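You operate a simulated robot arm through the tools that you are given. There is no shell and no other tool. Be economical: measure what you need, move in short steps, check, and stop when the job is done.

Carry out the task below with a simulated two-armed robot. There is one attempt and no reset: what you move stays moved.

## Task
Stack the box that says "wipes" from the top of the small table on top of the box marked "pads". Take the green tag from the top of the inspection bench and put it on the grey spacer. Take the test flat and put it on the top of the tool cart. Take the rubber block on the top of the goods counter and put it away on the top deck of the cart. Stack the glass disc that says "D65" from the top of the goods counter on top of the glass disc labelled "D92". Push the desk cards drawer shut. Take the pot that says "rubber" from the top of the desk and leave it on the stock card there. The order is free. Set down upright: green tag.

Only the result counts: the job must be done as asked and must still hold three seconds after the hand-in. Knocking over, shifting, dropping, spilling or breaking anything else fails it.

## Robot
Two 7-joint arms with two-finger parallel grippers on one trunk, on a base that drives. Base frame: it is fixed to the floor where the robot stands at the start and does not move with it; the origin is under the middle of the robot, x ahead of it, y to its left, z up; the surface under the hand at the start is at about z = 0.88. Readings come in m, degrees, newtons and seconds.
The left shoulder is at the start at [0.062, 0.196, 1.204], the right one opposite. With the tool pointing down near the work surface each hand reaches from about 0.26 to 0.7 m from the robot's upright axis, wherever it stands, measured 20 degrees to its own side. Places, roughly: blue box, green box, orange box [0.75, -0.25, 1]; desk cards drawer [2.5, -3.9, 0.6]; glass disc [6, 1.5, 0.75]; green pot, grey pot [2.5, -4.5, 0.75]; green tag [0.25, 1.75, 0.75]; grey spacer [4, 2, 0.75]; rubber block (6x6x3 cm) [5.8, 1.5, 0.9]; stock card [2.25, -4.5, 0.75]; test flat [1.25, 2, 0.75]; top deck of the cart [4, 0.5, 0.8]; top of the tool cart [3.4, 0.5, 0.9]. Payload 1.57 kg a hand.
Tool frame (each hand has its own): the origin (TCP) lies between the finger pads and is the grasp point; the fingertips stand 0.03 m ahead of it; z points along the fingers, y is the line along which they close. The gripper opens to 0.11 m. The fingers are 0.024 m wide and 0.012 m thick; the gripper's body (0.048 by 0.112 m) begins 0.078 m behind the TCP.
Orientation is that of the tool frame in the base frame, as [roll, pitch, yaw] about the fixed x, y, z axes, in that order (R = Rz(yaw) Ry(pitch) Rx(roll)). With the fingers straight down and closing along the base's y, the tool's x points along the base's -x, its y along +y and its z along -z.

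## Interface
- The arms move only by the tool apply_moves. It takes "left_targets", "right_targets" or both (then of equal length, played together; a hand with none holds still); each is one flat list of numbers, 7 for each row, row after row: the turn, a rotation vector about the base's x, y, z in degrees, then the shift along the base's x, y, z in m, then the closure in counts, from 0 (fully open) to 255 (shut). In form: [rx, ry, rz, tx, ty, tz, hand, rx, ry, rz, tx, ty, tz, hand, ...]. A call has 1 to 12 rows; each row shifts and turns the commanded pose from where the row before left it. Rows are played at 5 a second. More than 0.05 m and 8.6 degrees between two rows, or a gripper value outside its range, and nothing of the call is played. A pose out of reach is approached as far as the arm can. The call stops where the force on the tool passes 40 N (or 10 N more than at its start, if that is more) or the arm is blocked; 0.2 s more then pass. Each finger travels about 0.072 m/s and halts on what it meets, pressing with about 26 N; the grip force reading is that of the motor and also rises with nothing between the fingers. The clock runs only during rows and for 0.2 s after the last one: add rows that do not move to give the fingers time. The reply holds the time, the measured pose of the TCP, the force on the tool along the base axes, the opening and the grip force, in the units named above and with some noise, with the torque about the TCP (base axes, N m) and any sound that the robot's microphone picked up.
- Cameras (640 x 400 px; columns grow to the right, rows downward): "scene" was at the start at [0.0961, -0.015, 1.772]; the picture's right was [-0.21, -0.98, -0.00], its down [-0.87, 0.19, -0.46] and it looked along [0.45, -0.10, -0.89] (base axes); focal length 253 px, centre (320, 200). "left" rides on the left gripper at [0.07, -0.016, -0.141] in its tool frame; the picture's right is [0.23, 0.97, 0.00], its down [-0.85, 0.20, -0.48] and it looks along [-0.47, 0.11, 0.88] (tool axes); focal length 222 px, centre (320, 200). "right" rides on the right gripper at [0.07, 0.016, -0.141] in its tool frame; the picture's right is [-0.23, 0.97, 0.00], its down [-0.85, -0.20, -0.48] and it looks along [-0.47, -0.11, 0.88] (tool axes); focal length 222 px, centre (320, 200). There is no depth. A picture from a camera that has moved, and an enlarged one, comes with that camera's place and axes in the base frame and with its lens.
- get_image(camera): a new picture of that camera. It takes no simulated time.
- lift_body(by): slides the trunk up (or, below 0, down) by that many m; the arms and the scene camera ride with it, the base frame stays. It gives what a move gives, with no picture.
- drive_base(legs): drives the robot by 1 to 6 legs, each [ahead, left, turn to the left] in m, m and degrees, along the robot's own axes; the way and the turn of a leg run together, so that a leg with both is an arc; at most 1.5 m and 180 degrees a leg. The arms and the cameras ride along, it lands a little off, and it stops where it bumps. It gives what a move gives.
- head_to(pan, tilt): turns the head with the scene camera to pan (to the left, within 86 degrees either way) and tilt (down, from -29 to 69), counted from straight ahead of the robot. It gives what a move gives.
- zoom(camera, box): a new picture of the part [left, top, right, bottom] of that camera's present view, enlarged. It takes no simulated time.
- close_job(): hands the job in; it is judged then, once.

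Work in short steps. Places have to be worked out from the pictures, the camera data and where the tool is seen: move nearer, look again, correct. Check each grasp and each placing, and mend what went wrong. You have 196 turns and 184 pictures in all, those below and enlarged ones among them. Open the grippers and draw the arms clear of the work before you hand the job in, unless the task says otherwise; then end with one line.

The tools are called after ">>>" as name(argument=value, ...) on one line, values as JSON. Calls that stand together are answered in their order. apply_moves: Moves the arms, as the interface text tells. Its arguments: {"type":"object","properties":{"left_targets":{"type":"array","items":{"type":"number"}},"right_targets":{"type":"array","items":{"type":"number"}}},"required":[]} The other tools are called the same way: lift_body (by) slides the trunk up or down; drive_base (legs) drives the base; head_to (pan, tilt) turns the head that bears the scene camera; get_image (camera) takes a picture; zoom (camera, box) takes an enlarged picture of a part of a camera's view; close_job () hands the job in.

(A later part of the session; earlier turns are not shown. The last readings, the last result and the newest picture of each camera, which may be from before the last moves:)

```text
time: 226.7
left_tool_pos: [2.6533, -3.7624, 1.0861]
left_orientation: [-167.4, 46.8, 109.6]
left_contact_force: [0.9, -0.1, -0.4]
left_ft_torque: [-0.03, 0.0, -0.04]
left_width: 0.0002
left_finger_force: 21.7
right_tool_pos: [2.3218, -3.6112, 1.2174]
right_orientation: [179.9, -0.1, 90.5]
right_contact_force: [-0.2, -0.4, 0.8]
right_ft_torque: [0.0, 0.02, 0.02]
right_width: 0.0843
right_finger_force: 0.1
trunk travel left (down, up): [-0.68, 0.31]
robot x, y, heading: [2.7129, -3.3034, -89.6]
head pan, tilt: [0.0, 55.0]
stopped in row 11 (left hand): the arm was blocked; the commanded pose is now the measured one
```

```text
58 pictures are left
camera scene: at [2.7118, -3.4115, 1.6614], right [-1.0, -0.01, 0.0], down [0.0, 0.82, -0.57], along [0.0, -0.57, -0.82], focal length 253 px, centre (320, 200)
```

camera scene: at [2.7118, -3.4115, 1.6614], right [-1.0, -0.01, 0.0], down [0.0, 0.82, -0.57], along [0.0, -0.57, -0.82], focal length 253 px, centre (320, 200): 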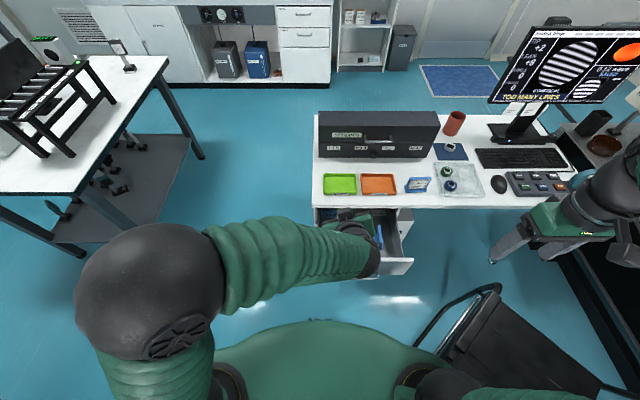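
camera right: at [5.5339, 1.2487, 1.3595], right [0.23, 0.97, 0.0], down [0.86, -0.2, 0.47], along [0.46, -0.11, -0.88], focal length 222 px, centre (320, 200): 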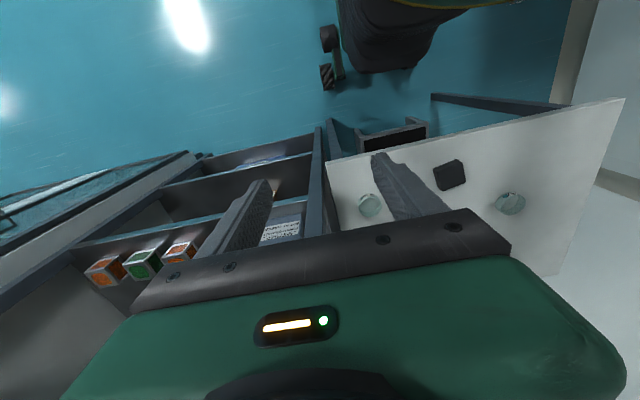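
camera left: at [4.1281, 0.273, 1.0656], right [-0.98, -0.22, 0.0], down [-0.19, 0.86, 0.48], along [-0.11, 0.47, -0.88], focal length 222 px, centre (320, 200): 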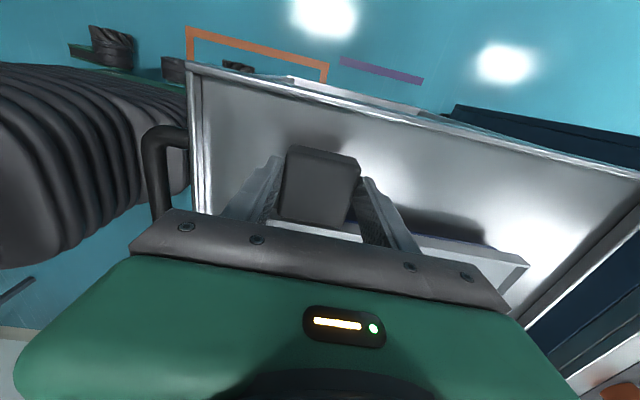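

The arm hit a joint limit at 45° tilt. Reduce to ~22° tilt (still keeps the gripper body clear of the desk edge) and move in front of the drawer.

>>> apply_moves(left_targets=[4.4, -1.4, -1.3, -0.01, 0.009, 0, 255, 4.4, -1.4, -1.3, -0.01, 0.009, 0, 255, 4.4, -1.4, -1.3, -0.015, 0.009, 0, 255, 4.4, -1.4, -1.3, -0.02, 0.009, 0, 255, 4.4, -1.4, -1.3, -0.02, 0.009, -0.01, 255, 4.4, -1.4, -1.3, -0.02, 0.009, -0.02, 255, 0, 0, 0, 0, 0, -0.04, 255, 0, 0, 0, 0, 0, -0.04, 255, 0, 0, 0, 0, 0, 0, 255])

>>> get_image(camera="scene")

```text
time: 228.1
left_tool_pos: [2.5927, -3.7565, 1.1517]
left_orientation: [-174.7, 31.5, 102.1]
left_contact_force: [-0.3, -0.3, 0.0]
left_ft_torque: [0.01, 0.0, -0.01]
left_width: 0.0
left_finger_force: 21.5
right_tool_pos: [2.3226, -3.6107, 1.2174]
right_orientation: [179.9, -0.1, 90.5]
right_contact_force: [-0.4, -0.3, 1.0]
right_ft_torque: [0.0, 0.02, 0.01]
right_width: 0.0843
right_finger_force: 0.0
trunk travel left (down, up): [-0.68, 0.31]
robot x, y, heading: [2.7093, -3.3071, -89.7]
head pan, tilt: [0.0, 55.0]
stopped in row 6 (left hand): the arm was blocked; the commanded pose is now the measured one
```

```text
57 pictures are left
camera scene: at [2.7107, -3.4112, 1.6607], right [-1.0, -0.01, 0.0], down [0.0, 0.82, -0.57], along [0.01, -0.57, -0.82], focal length 253 px, centre (320, 200)
```

scene: 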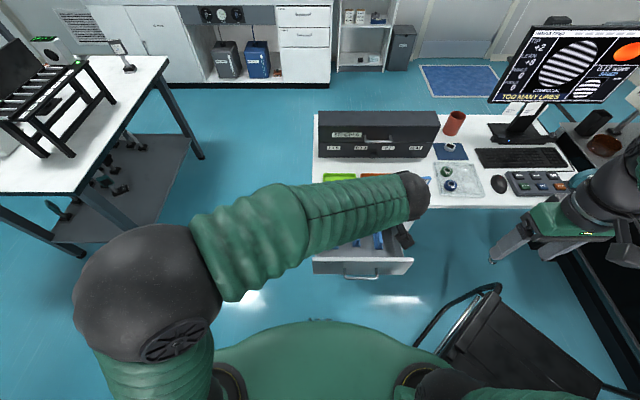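

Cross-body reach is bad for the left arm; the right hand is better. First restore the left arm to its side, upright.

>>> apply_moves(left_targets=[3.5, 0, 0, 0.035, 0, 0.005, 255, 3.5, 0, 0, 0.035, 0.005, 0.005, 255, 3.5, 0, 0, 0.035, 0.01, 0, 255, 3.5, 0, 0, 0.035, 0.01, 0, 255, 3.5, 0, 0, 0.035, 0.01, 0, 255, 3.5, 0, 0, 0.035, 0.01, 0, 255, 3.5, 0, 0, 0.035, 0.01, 0, 255, 3.5, 0, 0, 0.035, 0.02, 0, 255, 3, 0, 0, 0.03, 0.02, 0, 0, 0, 0, 0, 0.03, 0.02, 0, 0])

>>> drive_base(legs=[[0, 0.13, 0]])

>>> get_image(camera="scene")

```text
time: 230.3
left_tool_pos: [2.926, -3.6324, 1.1621]
left_orientation: [179.5, 0.5, 99.4]
left_contact_force: [0.4, 0.1, -1.4]
left_ft_torque: [-0.04, 0.03, -0.02]
left_width: 0.0811
left_finger_force: 0.0
right_tool_pos: [2.3231, -3.6076, 1.2176]
right_orientation: [179.8, -0.1, 90.5]
right_contact_force: [-0.5, 0.3, -0.2]
right_ft_torque: [0.0, 0.01, -0.03]
right_width: 0.0841
right_finger_force: 0.1
trunk travel left (down, up): [-0.68, 0.31]
robot x, y, heading: [2.7047, -3.3007, -89.7]
head pan, tilt: [0.0, 55.0]
```

```text
time: 231.6
left_tool_pos: [3.0312, -3.6343, 1.165]
left_orientation: [178.3, 0.7, 99.3]
left_contact_force: [-0.5, -0.5, 0.0]
left_ft_torque: [0.05, -0.03, 0.01]
left_width: 0.1101
left_finger_force: 0.1
right_tool_pos: [2.4281, -3.6082, 1.2099]
right_orientation: [178.8, -0.2, 90.3]
right_contact_force: [-1.4, 1.3, -0.9]
right_ft_torque: [-0.05, -0.07, 0.02]
right_width: 0.0843
right_finger_force: 0.1
trunk travel left (down, up): [-0.68, 0.31]
robot x, y, heading: [2.8412, -3.305, -89.7]
head pan, tilt: [0.0, 55.0]
```

```text
56 pictures are left
camera scene: at [2.8039, -3.4098, 1.6604], right [-1.0, -0.01, -0.02], down [0.01, 0.82, -0.57], along [0.02, -0.57, -0.82], focal length 253 px, centre (320, 200)
```

scene: 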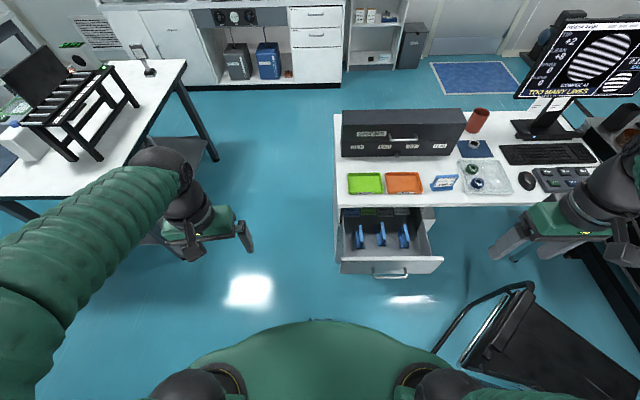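

Now the right hand: tilt ~22°, close, and move in front of the drawer.

>>> apply_moves(right_targets=[-2.75, 0, 0, 0.013, -0.011, -0.03, 255, -2.75, 0, 0, 0.013, -0.011, -0.03, 255, -2.75, 0, 0, 0.013, -0.011, -0.03, 255, -2.75, 0, 0, 0.013, -0.011, -0.03, 255, -2.75, 0, 0, 0.013, -0.011, -0.03, 255, -2.75, 0, 0, 0.013, -0.011, -0.03, 255, -2.75, 0, 0, 0.013, -0.011, -0.03, 255, -2.75, 0, 0, 0.013, -0.011, -0.03, 255, 0, 0, 0, 0, 0, -0.04, 255, 0, 0, 0, 0, 0, -0.04, 255, 0, 0, 0, 0, 0, -0.04, 255, 0, 0, 0, 0, 0, 0, 255])

>>> get_image(camera="scene")

>>> get_image(camera="right")

```text
time: 234.2
left_tool_pos: [3.0587, -3.6316, 1.1601]
left_orientation: [179.7, 0.6, 99.3]
left_contact_force: [-0.7, -0.5, 0.5]
left_ft_torque: [-0.04, 0.01, -0.01]
left_width: 0.1102
left_finger_force: 0.0
right_tool_pos: [2.5618, -3.695, 0.8579]
right_orientation: [-179.8, 21.9, 90.4]
right_contact_force: [0.1, 0.5, 0.1]
right_ft_torque: [-0.02, 0.03, 0.02]
right_width: 0.0002
right_finger_force: 21.8
trunk travel left (down, up): [-0.68, 0.31]
robot x, y, heading: [2.8413, -3.3041, -89.6]
head pan, tilt: [0.0, 55.0]
```

```text
55 pictures are left
camera scene: at [2.8423, -3.4098, 1.6609], right [-1.0, -0.01, 0.0], down [-0.01, 0.82, -0.57], along [0.0, -0.57, -0.82], focal length 253 px, centre (320, 200)
```

scene: 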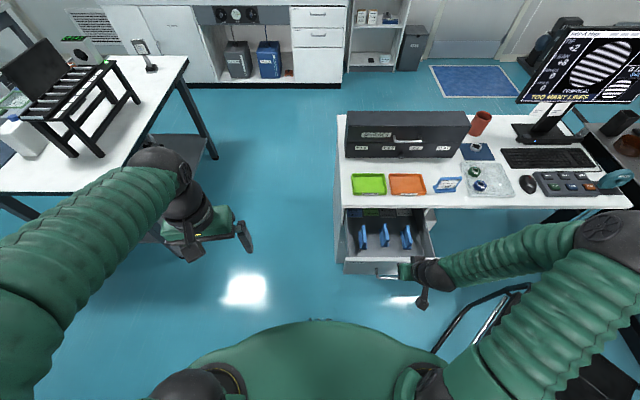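

```text
54 pictures are left
camera right: at [2.5774, -3.5786, 0.9627], right [0.98, -0.21, 0.08], down [-0.19, -0.62, 0.76], along [-0.11, -0.76, -0.64], focal length 222 px, centre (320, 200)
```

right: 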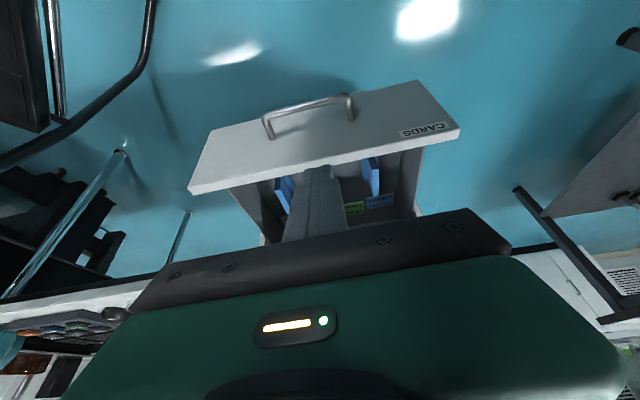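

Drawer top edge ≈(y −3.785, z 0.715). Lower the fist to tip z≈0.685 in front of it and begin the push.

>>> apply_moves(right_targets=[0, 0, 0, 0, 0, -0.04, 255, 0, 0, 0, 0, 0, -0.04, 255, 0, 0, 0, 0, 0, -0.04, 255, 0, 0, 0, 0, 0, -0.027, 255, 0, 0, 0, 0, -0.02, 0, 255, 0, 0, 0, 0, -0.02, 0, 255, 0, 0, 0, 0, -0.015, 0, 255, 0, 0, 0, 0, -0.015, 0, 255, 0, 0, 0, 0, -0.01, 0, 255, 0, 0, 0, 0, 0, 0, 255])

>>> get_image(camera="scene")

```text
time: 236.4
left_tool_pos: [3.0565, -3.6324, 1.16]
left_orientation: [179.6, 0.5, 99.3]
left_contact_force: [0.8, -0.4, 0.6]
left_ft_torque: [0.03, -0.01, -0.01]
left_width: 0.1099
left_finger_force: 0.0
right_tool_pos: [2.5593, -3.7774, 0.7105]
right_orientation: [-179.8, 21.8, 90.4]
right_contact_force: [0.1, -1.1, 0.1]
right_ft_torque: [0.02, 0.0, 0.01]
right_width: 0.0
right_finger_force: 21.1
trunk travel left (down, up): [-0.68, 0.31]
robot x, y, heading: [2.8396, -3.3031, -89.5]
head pan, tilt: [0.0, 55.0]
```

```text
53 pictures are left
camera scene: at [2.8413, -3.4109, 1.6608], right [-1.0, -0.01, 0.0], down [-0.01, 0.82, -0.57], along [0.0, -0.57, -0.82], focal length 253 px, centre (320, 200)
```

scene: 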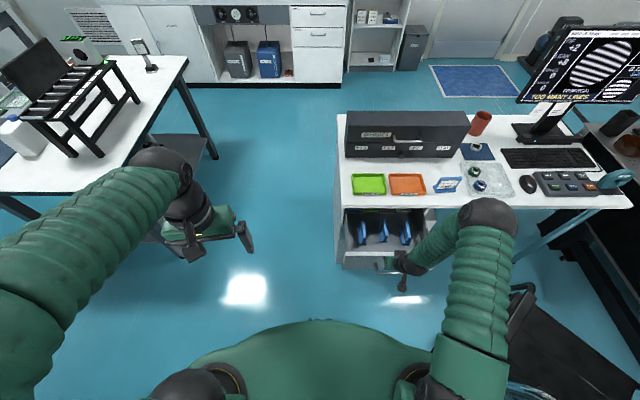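

The drawer is moving with little force. Continue pushing.

>>> apply_moves(right_targets=[0, 0, 0, 0, -0.018, 0, 255, 0, 0, 0, 0, -0.018, 0, 255, 0, 0, 0, 0, -0.018, 0, 255, 0, 0, 0, 0, -0.018, 0, 255, 0, 0, 0, 0, -0.018, 0, 255, 0, 0, 0, 0, -0.015, 0, 255, 0, 0, 0, 0, -0.015, 0, 255, 0, 0, 0, 0, -0.012, 0, 255, 0, 0, 0, 0, -0.012, 0, 255, 0, 0, 0, 0, -0.01, 0, 255, 0, 0, 0, 0, 0, 0, 255])

>>> get_image(camera="scene")

```text
time: 238.8
left_tool_pos: [3.058, -3.6328, 1.1609]
left_orientation: [179.6, 0.6, 99.4]
left_contact_force: [-0.3, 0.4, -0.4]
left_ft_torque: [-0.01, -0.02, -0.02]
left_width: 0.11
left_finger_force: 0.0
right_tool_pos: [2.5598, -3.9319, 0.7112]
right_orientation: [-179.7, 21.9, 90.4]
right_contact_force: [-0.3, 0.2, -0.1]
right_ft_torque: [0.01, 0.0, -0.01]
right_width: 0.0001
right_finger_force: 21.2
trunk travel left (down, up): [-0.68, 0.31]
robot x, y, heading: [2.8397, -3.302, -89.4]
head pan, tilt: [0.0, 55.0]
```

```text
52 pictures are left
camera scene: at [2.8416, -3.4115, 1.6607], right [-1.0, -0.01, 0.0], down [-0.01, 0.82, -0.57], along [0.0, -0.57, -0.82], focal length 253 px, centre (320, 200)
```

scene: 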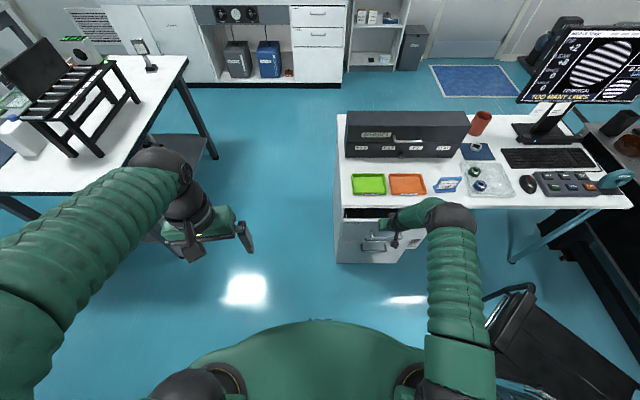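

Nearly closed; push the last centimetres until it resists.

>>> apply_moves(right_targets=[0, 0, 0, 0, -0.012, 0, 255, 0, 0, 0, 0, -0.01, 0, 255, 0, 0, 0, 0, -0.008, 0, 255, 0, 0, 0, 0, -0.008, 0, 255, 0, 0, 0, 0, -0.006, 0, 255, 0, 0, 0, 0, -0.005, 0, 255, 0, 0, 0, 0, -0.005, 0, 255, 0, 0, 0, 0, 0, 0, 255])

>>> zoom(camera="scene", box=[320, 150, 480, 270])

```text
time: 240.6
left_tool_pos: [3.0565, -3.6327, 1.1617]
left_orientation: [179.7, 0.6, 99.3]
left_contact_force: [0.9, 0.2, 0.2]
left_ft_torque: [0.01, -0.02, 0.01]
left_width: 0.1099
left_finger_force: 0.1
right_tool_pos: [2.5592, -3.9837, 0.7133]
right_orientation: [-179.8, 21.8, 90.3]
right_contact_force: [-0.2, 0.3, 0.9]
right_ft_torque: [0.01, -0.03, 0.01]
right_width: 0.0
right_finger_force: 21.3
trunk travel left (down, up): [-0.68, 0.31]
robot x, y, heading: [2.8399, -3.3053, -89.6]
head pan, tilt: [0.0, 55.0]
```

```text
3.33 times, centred on (400, 210) of scene
camera zoom: at [2.8417, -3.4116, 1.6607], right [-1.0, -0.01, 0.0], down [-0.01, 0.82, -0.57], along [0.0, -0.57, -0.82], focal length 845 px, centre (53, 167)
```

zoom: 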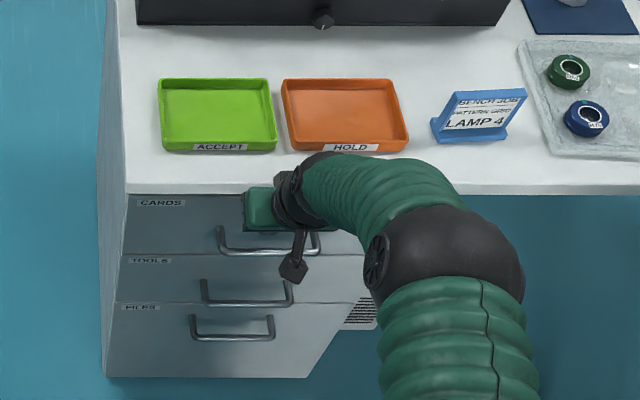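

Looks almost flush; push a little more to confirm the end stop.

>>> apply_moves(right_targets=[0, 0, 0, 0, -0.004, 0, 255, 0, 0, 0, 0, -0.004, 0, 255, 0, 0, 0, 0, -0.004, 0, 255, 0, 0, 0, 0, -0.003, 0, 255, 0, 0, 0, 0, 0, 0, 255])

```text
time: 241.8
left_tool_pos: [3.0569, -3.632, 1.1618]
left_orientation: [179.7, 0.7, 99.3]
left_contact_force: [0.0, -0.8, -0.1]
left_ft_torque: [0.0, -0.03, -0.02]
left_width: 0.1099
left_finger_force: 0.2
right_tool_pos: [2.5587, -3.9975, 0.7115]
right_orientation: [-179.7, 21.7, 90.5]
right_contact_force: [-0.7, 9.9, 3.2]
right_ft_torque: [0.23, 0.12, -0.02]
right_width: 0.0
right_finger_force: 21.6
trunk travel left (down, up): [-0.68, 0.31]
robot x, y, heading: [2.8427, -3.3035, -89.5]
head pan, tilt: [0.0, 55.0]
```

>>> apply_moves(right_targets=[0, 0, 0, 0, -0.003, 0, 255, 0, 0, 0, 0, -0.002, 0, 255, 0, 0, 0, 0, 0, 0, 255])

>>> get_image(camera="right")

```text
time: 242.6
left_tool_pos: [3.0575, -3.6278, 1.1618]
left_orientation: [179.7, 0.7, 99.3]
left_contact_force: [0.1, -0.7, -0.9]
left_ft_torque: [-0.01, 0.03, 0.02]
left_width: 0.1099
left_finger_force: 0.0
right_tool_pos: [2.5587, -3.9968, 0.7126]
right_orientation: [-179.8, 21.5, 90.5]
right_contact_force: [-4.6, 37.1, 2.7]
right_ft_torque: [0.79, 0.64, -0.12]
right_width: 0.0001
right_finger_force: 21.5
trunk travel left (down, up): [-0.68, 0.31]
robot x, y, heading: [2.8394, -3.3044, -89.5]
head pan, tilt: [0.0, 55.0]
```

```text
50 pictures are left
camera right: at [2.5748, -3.8817, 0.8175], right [0.98, -0.21, 0.08], down [-0.19, -0.62, 0.76], along [-0.11, -0.75, -0.65], focal length 222 px, centre (320, 200)
```

right: 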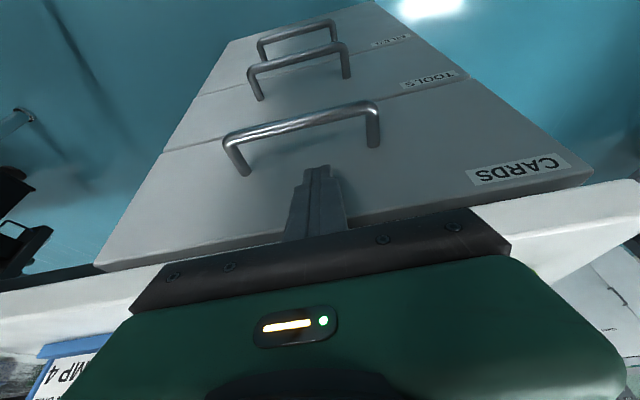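

Hard stop at 37 N and faces flush: drawer shut. Retract the right hand and look at the pots.

>>> apply_moves(right_targets=[0, 0, 0, 0, 0.03, 0, 255, 0, 0, 0, 0, 0.04, 0, 255, 0, 0, 0, 0, 0.045, 0, 255, 0, 0, 0, 0, 0.045, 0.01, 255, 0, 0, 0, 0, 0.045, 0.01, 255, 2.75, 0, 0, 0, 0.03, 0.035, 255, 2.75, 0, 0, 0, 0.02, 0.045, 255, 2.75, 0, 0, 0, 0.0, 0.045, 200, 2.75, 0, 0, 0, 0.0, 0.045, 100, 2.75, 0, 0, -0.01, 0.0, 0.045, 60, 4, 0, 0, -0.02, 0.0, 0.045, 60, 4, 0, 0, -0.02, 0.0, 0.04, 60])

>>> zoom(camera="scene", box=[420, 100, 580, 210])

```text
time: 245.2
left_tool_pos: [3.0569, -3.6324, 1.1598]
left_orientation: [179.6, 0.6, 99.4]
left_contact_force: [-0.6, 0.3, 0.1]
left_ft_torque: [0.0, -0.01, -0.01]
left_width: 0.11
left_finger_force: 0.1
right_tool_pos: [2.5096, -3.7493, 1.0303]
right_orientation: [-179.9, 0.1, 90.3]
right_contact_force: [0.1, 0.5, 0.4]
right_ft_torque: [-0.01, 0.03, -0.01]
right_width: 0.0843
right_finger_force: 0.1
trunk travel left (down, up): [-0.68, 0.31]
robot x, y, heading: [2.8398, -3.3044, -89.4]
head pan, tilt: [0.0, 55.0]
```

```text
3.64 times, centred on (500, 155) of scene
camera zoom: at [2.8411, -3.4108, 1.6607], right [-1.0, -0.01, 0.0], down [-0.01, 0.82, -0.57], along [0.0, -0.57, -0.82], focal length 921 px, centre (-334, 364)
```

zoom: 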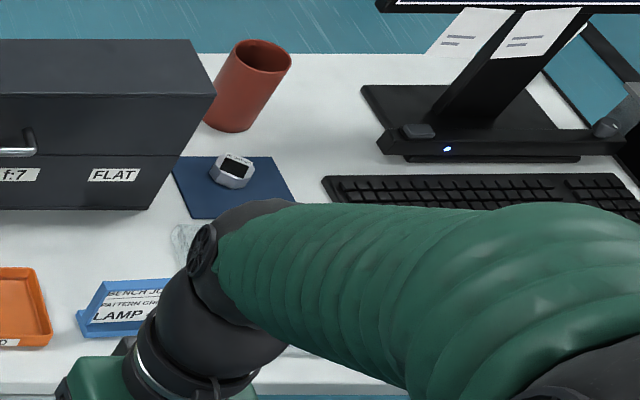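

>>> apply_moves(right_targets=[0, 0, 0, -0.01, 0.03, 0.035, 60, 0, 0, 0, -0.01, 0.03, 0.035, 60, 0, 0, 0, 0.0, 0.03, 0.035, 60, 0, 0, 0, 0.0, 0.03, 0.035, 60, 0, 0, 0, 0.0, 0, 0.03, 60])

>>> get_image(camera="scene")

>>> zoom(camera="scene", box=[450, 130, 520, 200])

```text
time: 246.4
left_tool_pos: [3.0569, -3.6324, 1.1603]
left_orientation: [179.7, 0.5, 99.3]
left_contact_force: [-0.1, -0.1, -0.4]
left_ft_torque: [-0.01, -0.03, -0.04]
left_width: 0.1102
left_finger_force: 0.1
right_tool_pos: [2.4885, -3.6288, 1.1995]
right_orientation: [-179.9, 0.1, 90.4]
right_contact_force: [-0.7, 0.0, 0.2]
right_ft_torque: [0.01, 0.0, -0.01]
right_width: 0.084
right_finger_force: 0.1
trunk travel left (down, up): [-0.68, 0.31]
robot x, y, heading: [2.8408, -3.3056, -89.6]
head pan, tilt: [0.0, 55.0]
```

```text
48 pictures are left
camera scene: at [2.8423, -3.4093, 1.6608], right [-1.0, -0.01, 0.0], down [-0.01, 0.82, -0.57], along [0.0, -0.57, -0.82], focal length 253 px, centre (320, 200)
```

scene: 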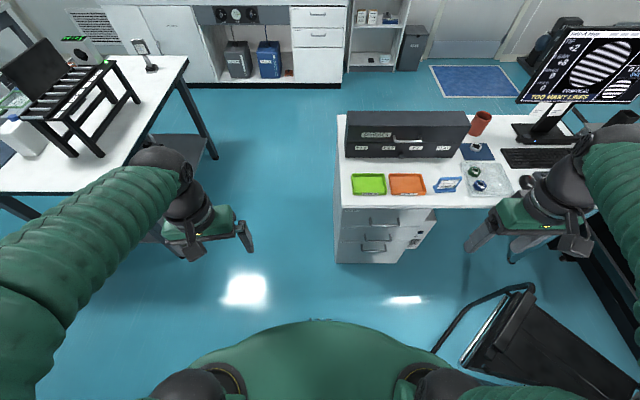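

```text
5.71 times, centred on (485, 165) of scene
camera zoom: at [2.8423, -3.4093, 1.6608], right [-1.0, -0.01, 0.0], down [-0.01, 0.82, -0.57], along [0.0, -0.57, -0.82], focal length 1448 px, centre (-623, 400)
```

zoom: 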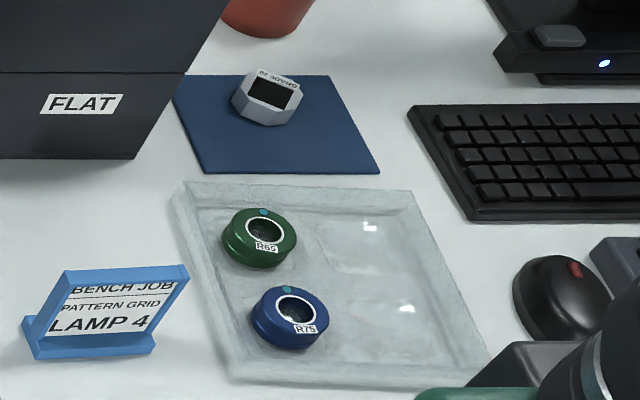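

The pots aren't visible; they may be behind the SPHERES box. Raise the trunk to look over it.

>>> lift_body(by=0.3)

>>> head_to(pan=-18, tilt=52)

>>> get_image(camera="scene")

```text
time: 249.4
left_tool_pos: [3.0564, -3.634, 1.4623]
left_orientation: [179.6, 0.5, 99.4]
left_contact_force: [0.3, -1.0, 0.0]
left_ft_torque: [0.01, -0.03, 0.0]
left_width: 0.1099
left_finger_force: 0.0
right_tool_pos: [2.4888, -3.6306, 1.4983]
right_orientation: [-179.9, 0.2, 90.4]
right_contact_force: [-0.1, 0.8, 0.5]
right_ft_torque: [0.0, 0.01, 0.0]
right_width: 0.0842
right_finger_force: 0.1
trunk travel left (down, up): [-0.98, 0.01]
robot x, y, heading: [2.8387, -3.3066, -89.6]
head pan, tilt: [0.0, 55.0]
```

```text
time: 250.2
left_tool_pos: [3.0571, -3.6335, 1.4615]
left_orientation: [179.6, 0.6, 99.4]
left_contact_force: [-0.3, -0.7, -0.1]
left_ft_torque: [0.0, 0.0, -0.03]
left_width: 0.1099
left_finger_force: 0.1
right_tool_pos: [2.4886, -3.6299, 1.4992]
right_orientation: [-179.9, 0.1, 90.3]
right_contact_force: [-0.1, -0.5, 0.4]
right_ft_torque: [0.0, -0.01, -0.04]
right_width: 0.0841
right_finger_force: 0.1
trunk travel left (down, up): [-0.98, 0.01]
robot x, y, heading: [2.844, -3.3067, -89.6]
head pan, tilt: [-18.0, 52.0]
```

```text
46 pictures are left
camera scene: at [2.8182, -3.4097, 1.9647], right [-0.95, 0.3, 0.0], down [0.24, 0.75, -0.61], along [-0.19, -0.59, -0.79], focal length 253 px, centre (320, 200)
```

scene: 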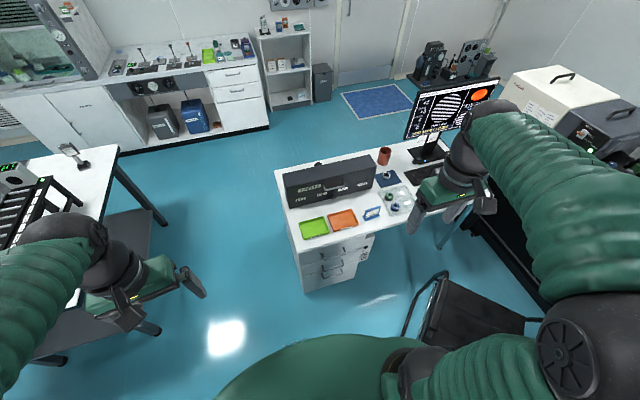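

>>> zoom(camera="scene", box=[275, 140, 425, 230])

```text
4.27 times, centred on (350, 185) of scene
camera zoom: at [2.8182, -3.4097, 1.9647], right [-0.95, 0.3, 0.0], down [0.24, 0.75, -0.61], along [-0.19, -0.59, -0.79], focal length 1081 px, centre (192, 264)
```

zoom: 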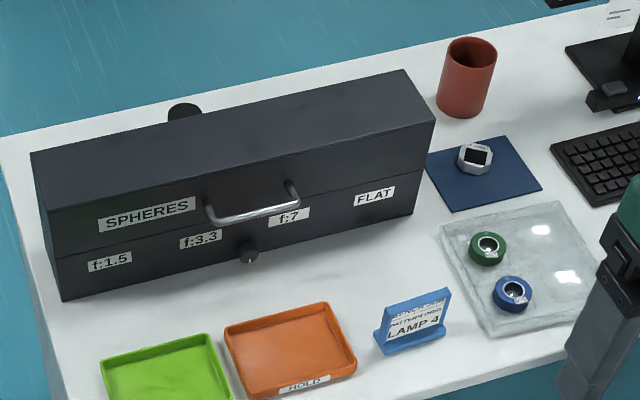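

There's a hidden strip behind the SPHERES box exactly where the pots/card should be. Drive around the desk's left side to its rear.

>>> drive_base(legs=[[0, 0.42, 0], [1.05, 0, 0], [1.0, 0, 0], [0, 0, -90], [0.8, 0, 0], [0, 0, -90]])

>>> head_to(pan=0, tilt=45)

>>> get_image(camera="scene")

```text
time: 274.4
left_tool_pos: [2.331, -5.0783, 1.4609]
left_orientation: [179.7, 0.5, -81.0]
left_contact_force: [-0.1, -0.1, -0.4]
left_ft_torque: [-0.03, 0.05, -0.02]
left_width: 0.1101
left_finger_force: 0.1
right_tool_pos: [2.899, -5.0831, 1.5005]
right_orientation: [-179.9, 0.1, -90.0]
right_contact_force: [-0.4, -0.2, -0.1]
right_ft_torque: [0.01, 0.01, 0.01]
right_width: 0.0841
right_finger_force: 0.0
trunk travel left (down, up): [-0.98, 0.01]
robot x, y, heading: [2.5459, -5.408, 90.0]
head pan, tilt: [-18.0, 52.0]
```

```text
time: 275.2
left_tool_pos: [2.3307, -5.078, 1.4603]
left_orientation: [179.7, 0.6, -81.0]
left_contact_force: [-0.3, 0.2, -0.5]
left_ft_torque: [-0.02, -0.04, -0.03]
left_width: 0.1102
left_finger_force: 0.1
right_tool_pos: [2.8985, -5.085, 1.5004]
right_orientation: [-179.8, 0.1, -89.9]
right_contact_force: [-0.9, 0.3, -0.5]
right_ft_torque: [0.05, 0.0, -0.02]
right_width: 0.0841
right_finger_force: 0.0
trunk travel left (down, up): [-0.98, 0.01]
robot x, y, heading: [2.5475, -5.4092, 90.0]
head pan, tilt: [0.0, 45.0]
```

```text
44 pictures are left
camera scene: at [2.5461, -5.2945, 1.9742], right [1.0, 0.0, 0.0], down [0.0, -0.71, -0.71], along [0.0, 0.71, -0.71], focal length 253 px, centre (320, 200)
```

scene: 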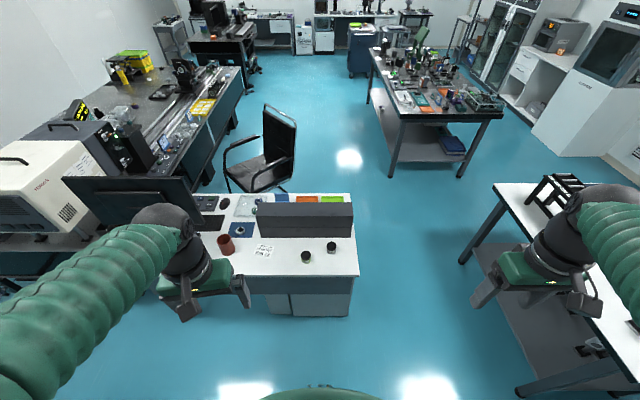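

Found them: two small pots and a white card behind the box. Zoom in.

>>> zoom(camera="scene", box=[205, 190, 365, 290])

>>> zoom(camera="scene", box=[250, 235, 345, 270])

```text
4.00 times, centred on (285, 240) of scene
camera zoom: at [2.5461, -5.2945, 1.9742], right [1.0, 0.0, 0.0], down [0.0, -0.71, -0.71], along [0.0, 0.71, -0.71], focal length 1014 px, centre (460, 40)
```

zoom: 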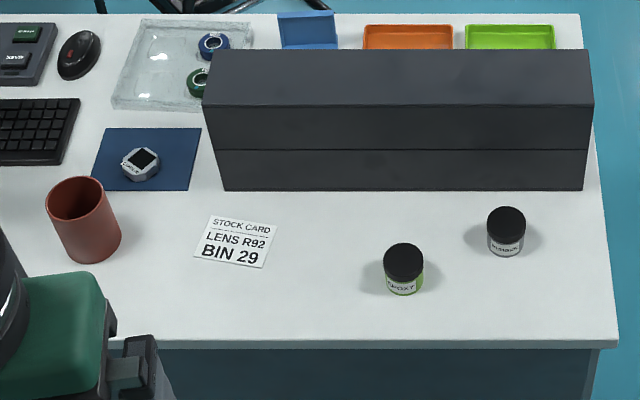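

```text
6.74 times, centred on (298, 252) of scene
camera zoom: at [2.5461, -5.2945, 1.9742], right [1.0, 0.0, 0.0], down [0.0, -0.71, -0.71], along [0.0, 0.71, -0.71], focal length 1707 px, centre (472, -154)
```

zoom: 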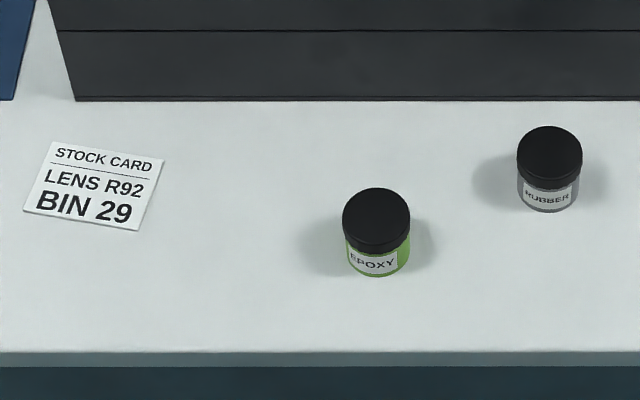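

RUBBER pot ≈(2.61,-4.476); stock card ≈(2.227,-4.476). Move in and lower the trunk.

>>> drive_base(legs=[[0.38, 0.08, 0]])

>>> lift_body(by=-0.31)

>>> head_to(pan=0, tilt=60)

>>> get_image(camera="scene")

```text
time: 277.6
left_tool_pos: [2.2521, -4.7109, 1.4624]
left_orientation: [179.6, 0.7, -80.8]
left_contact_force: [-0.1, -0.1, -0.1]
left_ft_torque: [0.05, 0.04, -0.03]
left_width: 0.1097
left_finger_force: 0.0
right_tool_pos: [2.8207, -4.7149, 1.5009]
right_orientation: [-179.9, 0.4, -89.7]
right_contact_force: [0.3, -0.5, 0.1]
right_ft_torque: [0.02, 0.04, 0.02]
right_width: 0.0839
right_finger_force: 0.2
trunk travel left (down, up): [-0.98, 0.01]
robot x, y, heading: [2.4654, -5.0331, 90.4]
head pan, tilt: [0.0, 45.0]
```

```text
time: 280.7
left_tool_pos: [2.2505, -4.7072, 1.1523]
left_orientation: [179.6, 0.5, -80.8]
left_contact_force: [-0.1, 0.5, -0.1]
left_ft_torque: [-0.01, 0.04, -0.02]
left_width: 0.1102
left_finger_force: 0.1
right_tool_pos: [2.8174, -4.709, 1.1894]
right_orientation: [-179.9, 0.0, -89.6]
right_contact_force: [0.5, 0.0, 0.5]
right_ft_torque: [-0.03, 0.02, -0.01]
right_width: 0.0841
right_finger_force: 0.0
trunk travel left (down, up): [-0.67, 0.32]
robot x, y, heading: [2.4632, -5.0333, 90.2]
head pan, tilt: [0.0, 45.0]
```

```text
time: 281.4
left_tool_pos: [2.2506, -4.7067, 1.15]
left_orientation: [179.6, 0.5, -80.8]
left_contact_force: [1.3, 0.4, 0.1]
left_ft_torque: [0.03, -0.01, -0.01]
left_width: 0.1099
left_finger_force: 0.0
right_tool_pos: [2.818, -4.7113, 1.1894]
right_orientation: [-179.8, 0.0, -89.7]
right_contact_force: [-0.4, -0.9, 0.9]
right_ft_torque: [-0.03, 0.0, 0.01]
right_width: 0.084
right_finger_force: 0.1
trunk travel left (down, up): [-0.67, 0.32]
robot x, y, heading: [2.4673, -5.0342, 90.3]
head pan, tilt: [0.0, 60.0]
```

```text
41 pictures are left
camera scene: at [2.4658, -4.9365, 1.6448], right [1.0, 0.01, 0.0], down [0.0, -0.87, -0.5], along [0.0, 0.5, -0.87], focal length 253 px, centre (320, 200)
```

scene: 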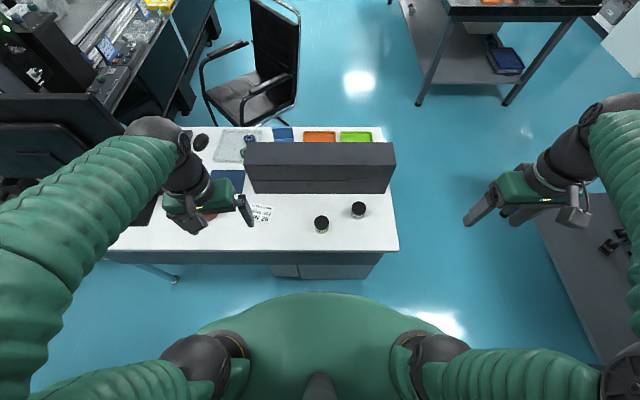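

RUBBER lid ≈(2.611,-4.485,0.815). Bring the right hand above it.

>>> apply_moves(right_targets=[0, 0, 0, -0.03, 0.032, -0.01, 60, 0, 0, 0, -0.03, 0.032, -0.01, 60, 0, 0, 0, -0.03, 0.032, -0.01, 60, 0, 0, 0, -0.03, 0.032, -0.01, 60, 0, 0, 0, -0.03, 0.032, -0.01, 60, 0, 0, 0, -0.03, 0.032, -0.01, 60, 0, 0, 0, -0.027, 0.032, -0.02, 60, 0, 0, 0, 0, 0, -0.045, 60, 0, 0, 0, 0, 0, -0.045, 60, 0, 0, 0, 0, 0, 0, 60])

>>> get_image(camera="right")

>>> get_image(camera="scene")

```text
time: 283.6
left_tool_pos: [2.2487, -4.7068, 1.1507]
left_orientation: [179.7, 0.5, -80.7]
left_contact_force: [0.4, -0.7, 0.5]
left_ft_torque: [-0.01, 0.01, -0.02]
left_width: 0.11
left_finger_force: 0.2
right_tool_pos: [2.6074, -4.4861, 1.0191]
right_orientation: [-180.0, 0.1, -89.7]
right_contact_force: [-0.2, -0.6, 0.3]
right_ft_torque: [-0.05, -0.01, 0.01]
right_width: 0.0843
right_finger_force: 0.1
trunk travel left (down, up): [-0.67, 0.32]
robot x, y, heading: [2.4639, -5.0367, 90.3]
head pan, tilt: [0.0, 60.0]
```

```text
40 pictures are left
camera right: at [2.5915, -4.5573, 1.1597], right [-0.97, 0.22, 0.0], down [0.19, 0.86, 0.48], along [0.11, 0.47, -0.88], focal length 222 px, centre (320, 200)
```

right: 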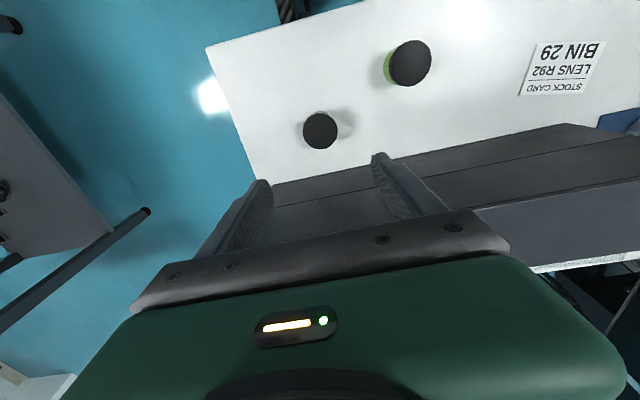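

```text
39 pictures are left
camera scene: at [2.465, -4.9349, 1.6447], right [1.0, 0.01, 0.0], down [0.01, -0.87, -0.5], along [0.0, 0.5, -0.87], focal length 253 px, centre (320, 200)
```

scene: 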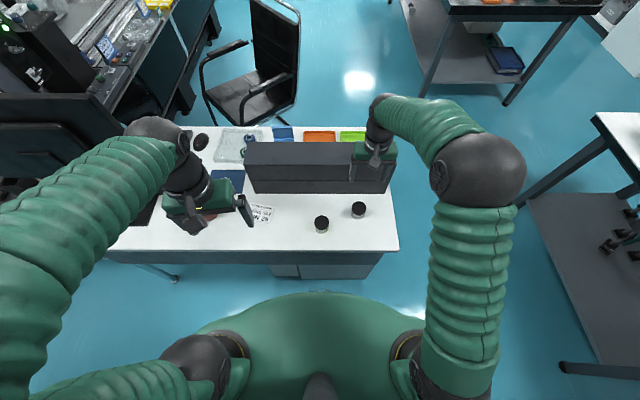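

Aligned. Descend to TCP ≈0.805.

>>> apply_moves(right_targets=[0, 0, 0, 0.001, -0.003, -0.045, 60, 0, 0, 0, 0, 0, -0.045, 60, 0, 0, 0, 0, 0, -0.045, 60, 0, 0, 0, 0, 0, -0.045, 60, 0, 0, 0, 0, 0, -0.025, 60, 0, 0, 0, 0, 0, 0, 60])

>>> get_image(camera="right")

>>> zoom(camera="scene", box=[310, 150, 410, 230])

```text
time: 285.0
left_tool_pos: [2.2488, -4.7066, 1.1496]
left_orientation: [179.8, 0.4, -80.8]
left_contact_force: [-0.5, -0.3, 0.0]
left_ft_torque: [-0.02, -0.01, 0.02]
left_width: 0.11
left_finger_force: 0.0
right_tool_pos: [2.6106, -4.4903, 0.8145]
right_orientation: [-179.9, 0.0, -89.7]
right_contact_force: [0.1, -0.3, -0.1]
right_ft_torque: [0.04, -0.05, -0.02]
right_width: 0.0842
right_finger_force: 0.0
trunk travel left (down, up): [-0.67, 0.32]
robot x, y, heading: [2.4663, -5.0333, 90.6]
head pan, tilt: [0.0, 60.0]
```

```text
38 pictures are left
camera right: at [2.5938, -4.562, 0.9559], right [-0.97, 0.22, 0.0], down [0.19, 0.86, 0.48], along [0.11, 0.47, -0.88], focal length 222 px, centre (320, 200)
```

right: 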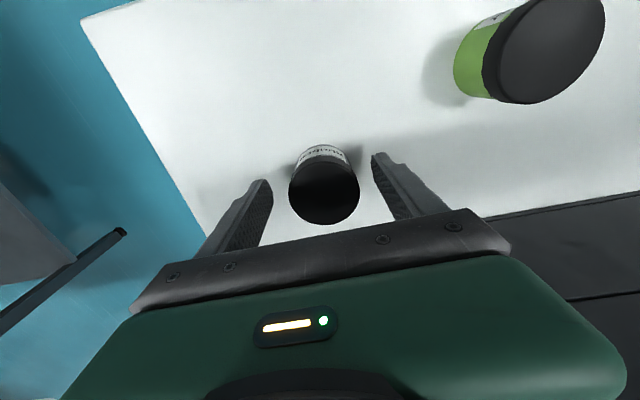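

```text
5.00 times, centred on (360, 190) of scene
camera zoom: at [2.4648, -4.9355, 1.6447], right [1.0, 0.01, 0.0], down [0.01, -0.87, -0.5], along [0.0, 0.5, -0.87], focal length 1267 px, centre (120, 250)
```

zoom: 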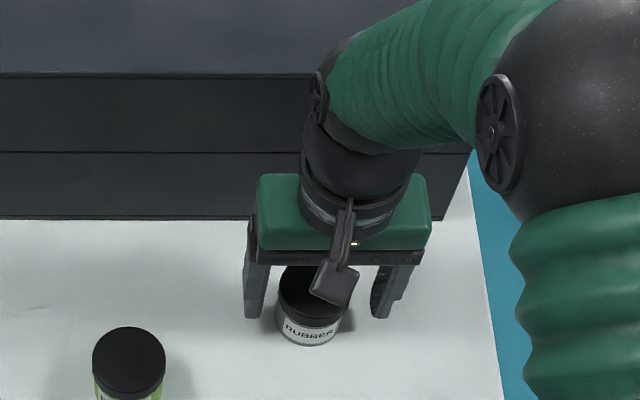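

Centred between the fingers. Lower 8 mm, grip, lift.

>>> apply_moves(right_targets=[0, 0, 0, 0, 0, -0.008, 60, 0, 0, 0, 0, 0, 0, 255, 0, 0, 0, 0, 0, 0, 255, 0, 0, 0, 0, 0, 0, 255, 0, 0, 0, 0, 0, 0.015, 255, 0, 0, 0, 0, 0, 0.04, 255, 0, 0, 0, 0, -0.01, 0.045, 255, 0, 0, 0, 0, -0.02, 0.04, 255, 0, 0, 0, 0, 0, 0, 255])

>>> get_image(camera="right")

```text
time: 287.0
left_tool_pos: [2.2489, -4.7048, 1.1521]
left_orientation: [179.6, 0.4, -80.8]
left_contact_force: [-0.1, 0.6, 0.7]
left_ft_torque: [-0.02, -0.01, 0.0]
left_width: 0.1102
left_finger_force: 0.0
right_tool_pos: [2.6116, -4.5197, 0.9451]
right_orientation: [-179.9, 0.1, -89.7]
right_contact_force: [-0.2, 0.3, -1.7]
right_ft_torque: [0.01, 0.01, 0.01]
right_width: 0.0528
right_finger_force: 26.2
trunk travel left (down, up): [-0.67, 0.32]
robot x, y, heading: [2.4667, -5.0368, 90.3]
head pan, tilt: [0.0, 60.0]
```

```text
36 pictures are left
camera right: at [2.5963, -4.59, 1.0863], right [-0.98, 0.22, 0.0], down [0.19, 0.86, 0.48], along [0.11, 0.47, -0.88], focal length 222 px, centre (320, 200)
```

right: 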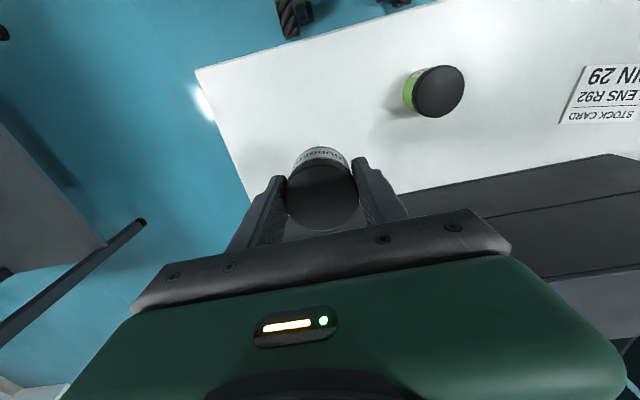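

Pot gripped (0.053). Raise a bit more and slide the base left 0.3 m toward the card.

>>> apply_moves(right_targets=[0, 0, 0, 0, -0.02, 0.04, 255, 0, 0, 0, 0, -0.01, 0.03, 255, 0, 0, 0, 0, 0, 0, 255], left_targets=[0, 0, 0, 0, -0.01, 0.02, 0, 0, 0, 0, 0, -0.01, 0.02, 0, 0, 0, 0, 0, 0, 0, 0])

>>> drive_base(legs=[[0, 0.3, 0]])

>>> get_image(camera="scene")

>>> get_image(camera="right")

```text
time: 287.8
left_tool_pos: [2.2471, -4.7229, 1.1878]
left_orientation: [179.6, 0.1, -80.8]
left_contact_force: [0.3, 0.9, -1.2]
left_ft_torque: [-0.03, 0.0, 0.0]
left_width: 0.1098
left_finger_force: 0.0
right_tool_pos: [2.611, -4.5466, 1.0153]
right_orientation: [-180.0, -0.1, -89.7]
right_contact_force: [-0.2, 0.5, -1.8]
right_ft_torque: [0.0, 0.0, 0.03]
right_width: 0.0526
right_finger_force: 25.9
trunk travel left (down, up): [-0.67, 0.32]
robot x, y, heading: [2.4674, -5.0354, 90.4]
head pan, tilt: [0.0, 60.0]
```

```text
time: 289.8
left_tool_pos: [1.97, -4.7281, 1.1913]
left_orientation: [179.0, 0.4, -80.8]
left_contact_force: [0.7, 0.2, -0.1]
left_ft_torque: [0.01, 0.09, -0.01]
left_width: 0.1098
left_finger_force: 0.0
right_tool_pos: [2.3319, -4.5498, 1.0146]
right_orientation: [179.5, 0.1, -89.9]
right_contact_force: [0.5, 0.3, -1.4]
right_ft_torque: [0.03, 0.05, -0.01]
right_width: 0.0526
right_finger_force: 25.4
trunk travel left (down, up): [-0.67, 0.32]
robot x, y, heading: [2.1748, -5.0363, 90.3]
head pan, tilt: [0.0, 60.0]
```

```text
35 pictures are left
camera scene: at [2.1921, -4.9368, 1.6446], right [1.0, 0.0, -0.01], down [0.0, -0.87, -0.5], along [-0.01, 0.5, -0.87], focal length 253 px, centre (320, 200)
```

scene: 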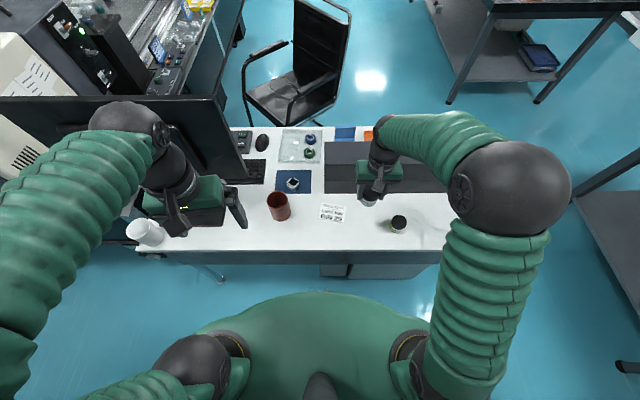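

```text
34 pictures are left
camera right: at [2.3173, -4.6213, 1.1561], right [-0.97, 0.22, 0.01], down [0.2, 0.86, 0.48], along [0.1, 0.47, -0.88], focal length 222 px, centre (320, 200)
```

right: 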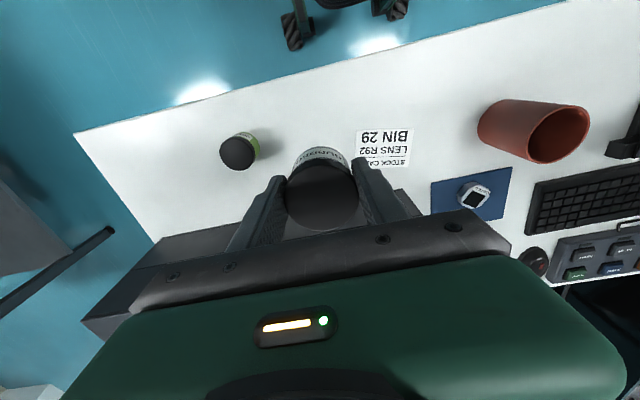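

Card centre ≈(2.23,-4.485). Move above it.

>>> apply_moves(right_targets=[0, 0, 0, -0.03, 0.02, 0, 255, 0, 0, 0, -0.03, 0.02, 0, 255, 0, 0, 0, -0.03, 0.02, -0.01, 255, 0, 0, 0, 0, 0.005, -0.04, 255, 0, 0, 0, 0, 0, -0.04, 255, 0, 0, 0, 0, 0, 0, 255])

>>> get_image(camera="right")

>>> zoom(camera="scene", box=[260, 150, 400, 250])

```text
time: 291.2
left_tool_pos: [1.9548, -4.7293, 1.1889]
left_orientation: [179.8, 0.4, -80.8]
left_contact_force: [0.3, 0.0, -0.2]
left_ft_torque: [0.03, 0.01, 0.02]
left_width: 0.1099
left_finger_force: 0.0
right_tool_pos: [2.2324, -4.4862, 0.9277]
right_orientation: [-179.7, 0.0, -89.8]
right_contact_force: [0.0, -0.8, -0.6]
right_ft_torque: [-0.02, 0.03, -0.06]
right_width: 0.0528
right_finger_force: 25.7
trunk travel left (down, up): [-0.67, 0.32]
robot x, y, heading: [2.1709, -5.0354, 90.3]
head pan, tilt: [0.0, 60.0]
```

```text
33 pictures are left
camera right: at [2.2165, -4.5573, 1.0685], right [-0.97, 0.22, 0.0], down [0.2, 0.85, 0.48], along [0.11, 0.47, -0.88], focal length 222 px, centre (320, 200)
```

right: 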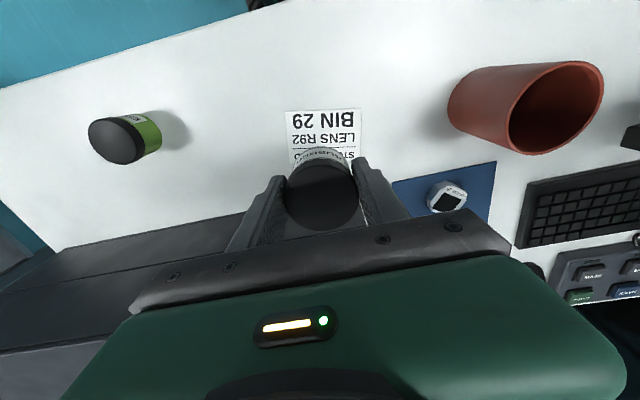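

```text
4.00 times, centred on (330, 200) of scene
camera zoom: at [2.1724, -4.937, 1.6447], right [1.0, 0.0, 0.0], down [0.0, -0.87, -0.5], along [0.0, 0.5, -0.87], focal length 1014 px, centre (280, 200)
```

zoom: 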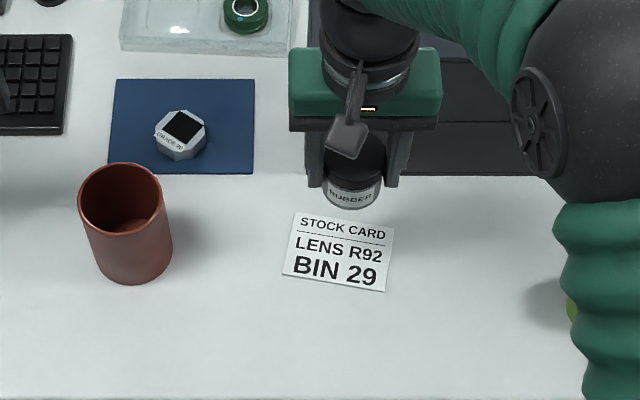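

Card centre (2.227,-4.486) confirmed. Shift −4 mm and lower to near contact.

>>> apply_moves(right_targets=[0, 0, 0, -0.004, 0, -0.03, 255, 0, 0, 0, 0, 0, -0.04, 255, 0, 0, 0, 0, 0, -0.03, 255, 0, 0, 0, 0, 0, -0.012, 255, 0, 0, 0, 0, 0, 0, 255])

>>> zoom(camera="scene", box=[290, 180, 380, 240])

```text
time: 292.4
left_tool_pos: [1.9559, -4.7289, 1.1895]
left_orientation: [179.6, 0.3, -80.8]
left_contact_force: [0.3, -0.1, -0.6]
left_ft_torque: [0.0, -0.04, -0.01]
left_width: 0.11
left_finger_force: 0.0
right_tool_pos: [2.2281, -4.4863, 0.8177]
right_orientation: [-179.6, 0.1, -89.8]
right_contact_force: [0.7, 0.1, -1.6]
right_ft_torque: [0.01, -0.02, -0.02]
right_width: 0.0526
right_finger_force: 26.4
trunk travel left (down, up): [-0.67, 0.32]
robot x, y, heading: [2.1738, -5.0336, 90.3]
head pan, tilt: [0.0, 60.0]
```

```text
6.67 times, centred on (335, 210) of scene
camera zoom: at [2.1738, -4.9364, 1.6447], right [1.0, 0.0, 0.0], down [0.0, -0.87, -0.5], along [0.0, 0.5, -0.87], focal length 1689 px, centre (220, 133)
```

zoom: 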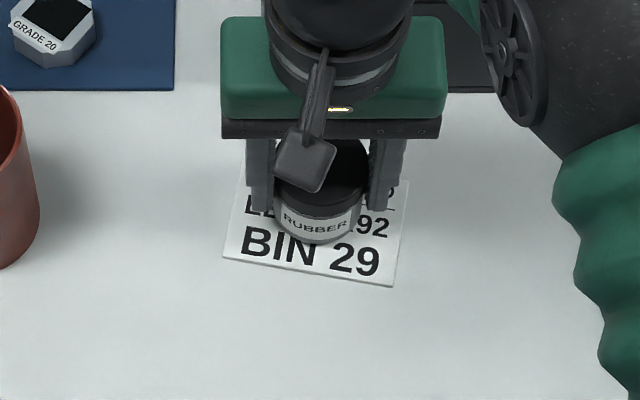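

Slight −5 mm y correction, then probe to contact.

>>> apply_moves(right_targets=[0, 0, 0, 0, -0.004, -0.004, 255, 0, 0, 0, 0, 0, -0.004, 255, 0, 0, 0, 0, 0, -0.002, 255, 0, 0, 0, 0, 0, 0, 255])

```text
time: 293.4
left_tool_pos: [1.9566, -4.7309, 1.1906]
left_orientation: [179.7, 0.3, -80.8]
left_contact_force: [0.1, -0.8, 0.3]
left_ft_torque: [-0.02, 0.01, -0.02]
left_width: 0.1101
left_finger_force: 0.0
right_tool_pos: [2.2268, -4.4893, 0.8069]
right_orientation: [-179.9, 0.4, -89.8]
right_contact_force: [2.6, 2.2, 18.6]
right_ft_torque: [0.08, -0.18, 0.11]
right_width: 0.0527
right_finger_force: 25.9
trunk travel left (down, up): [-0.67, 0.32]
robot x, y, heading: [2.1798, -5.0321, 90.3]
head pan, tilt: [0.0, 60.0]
```

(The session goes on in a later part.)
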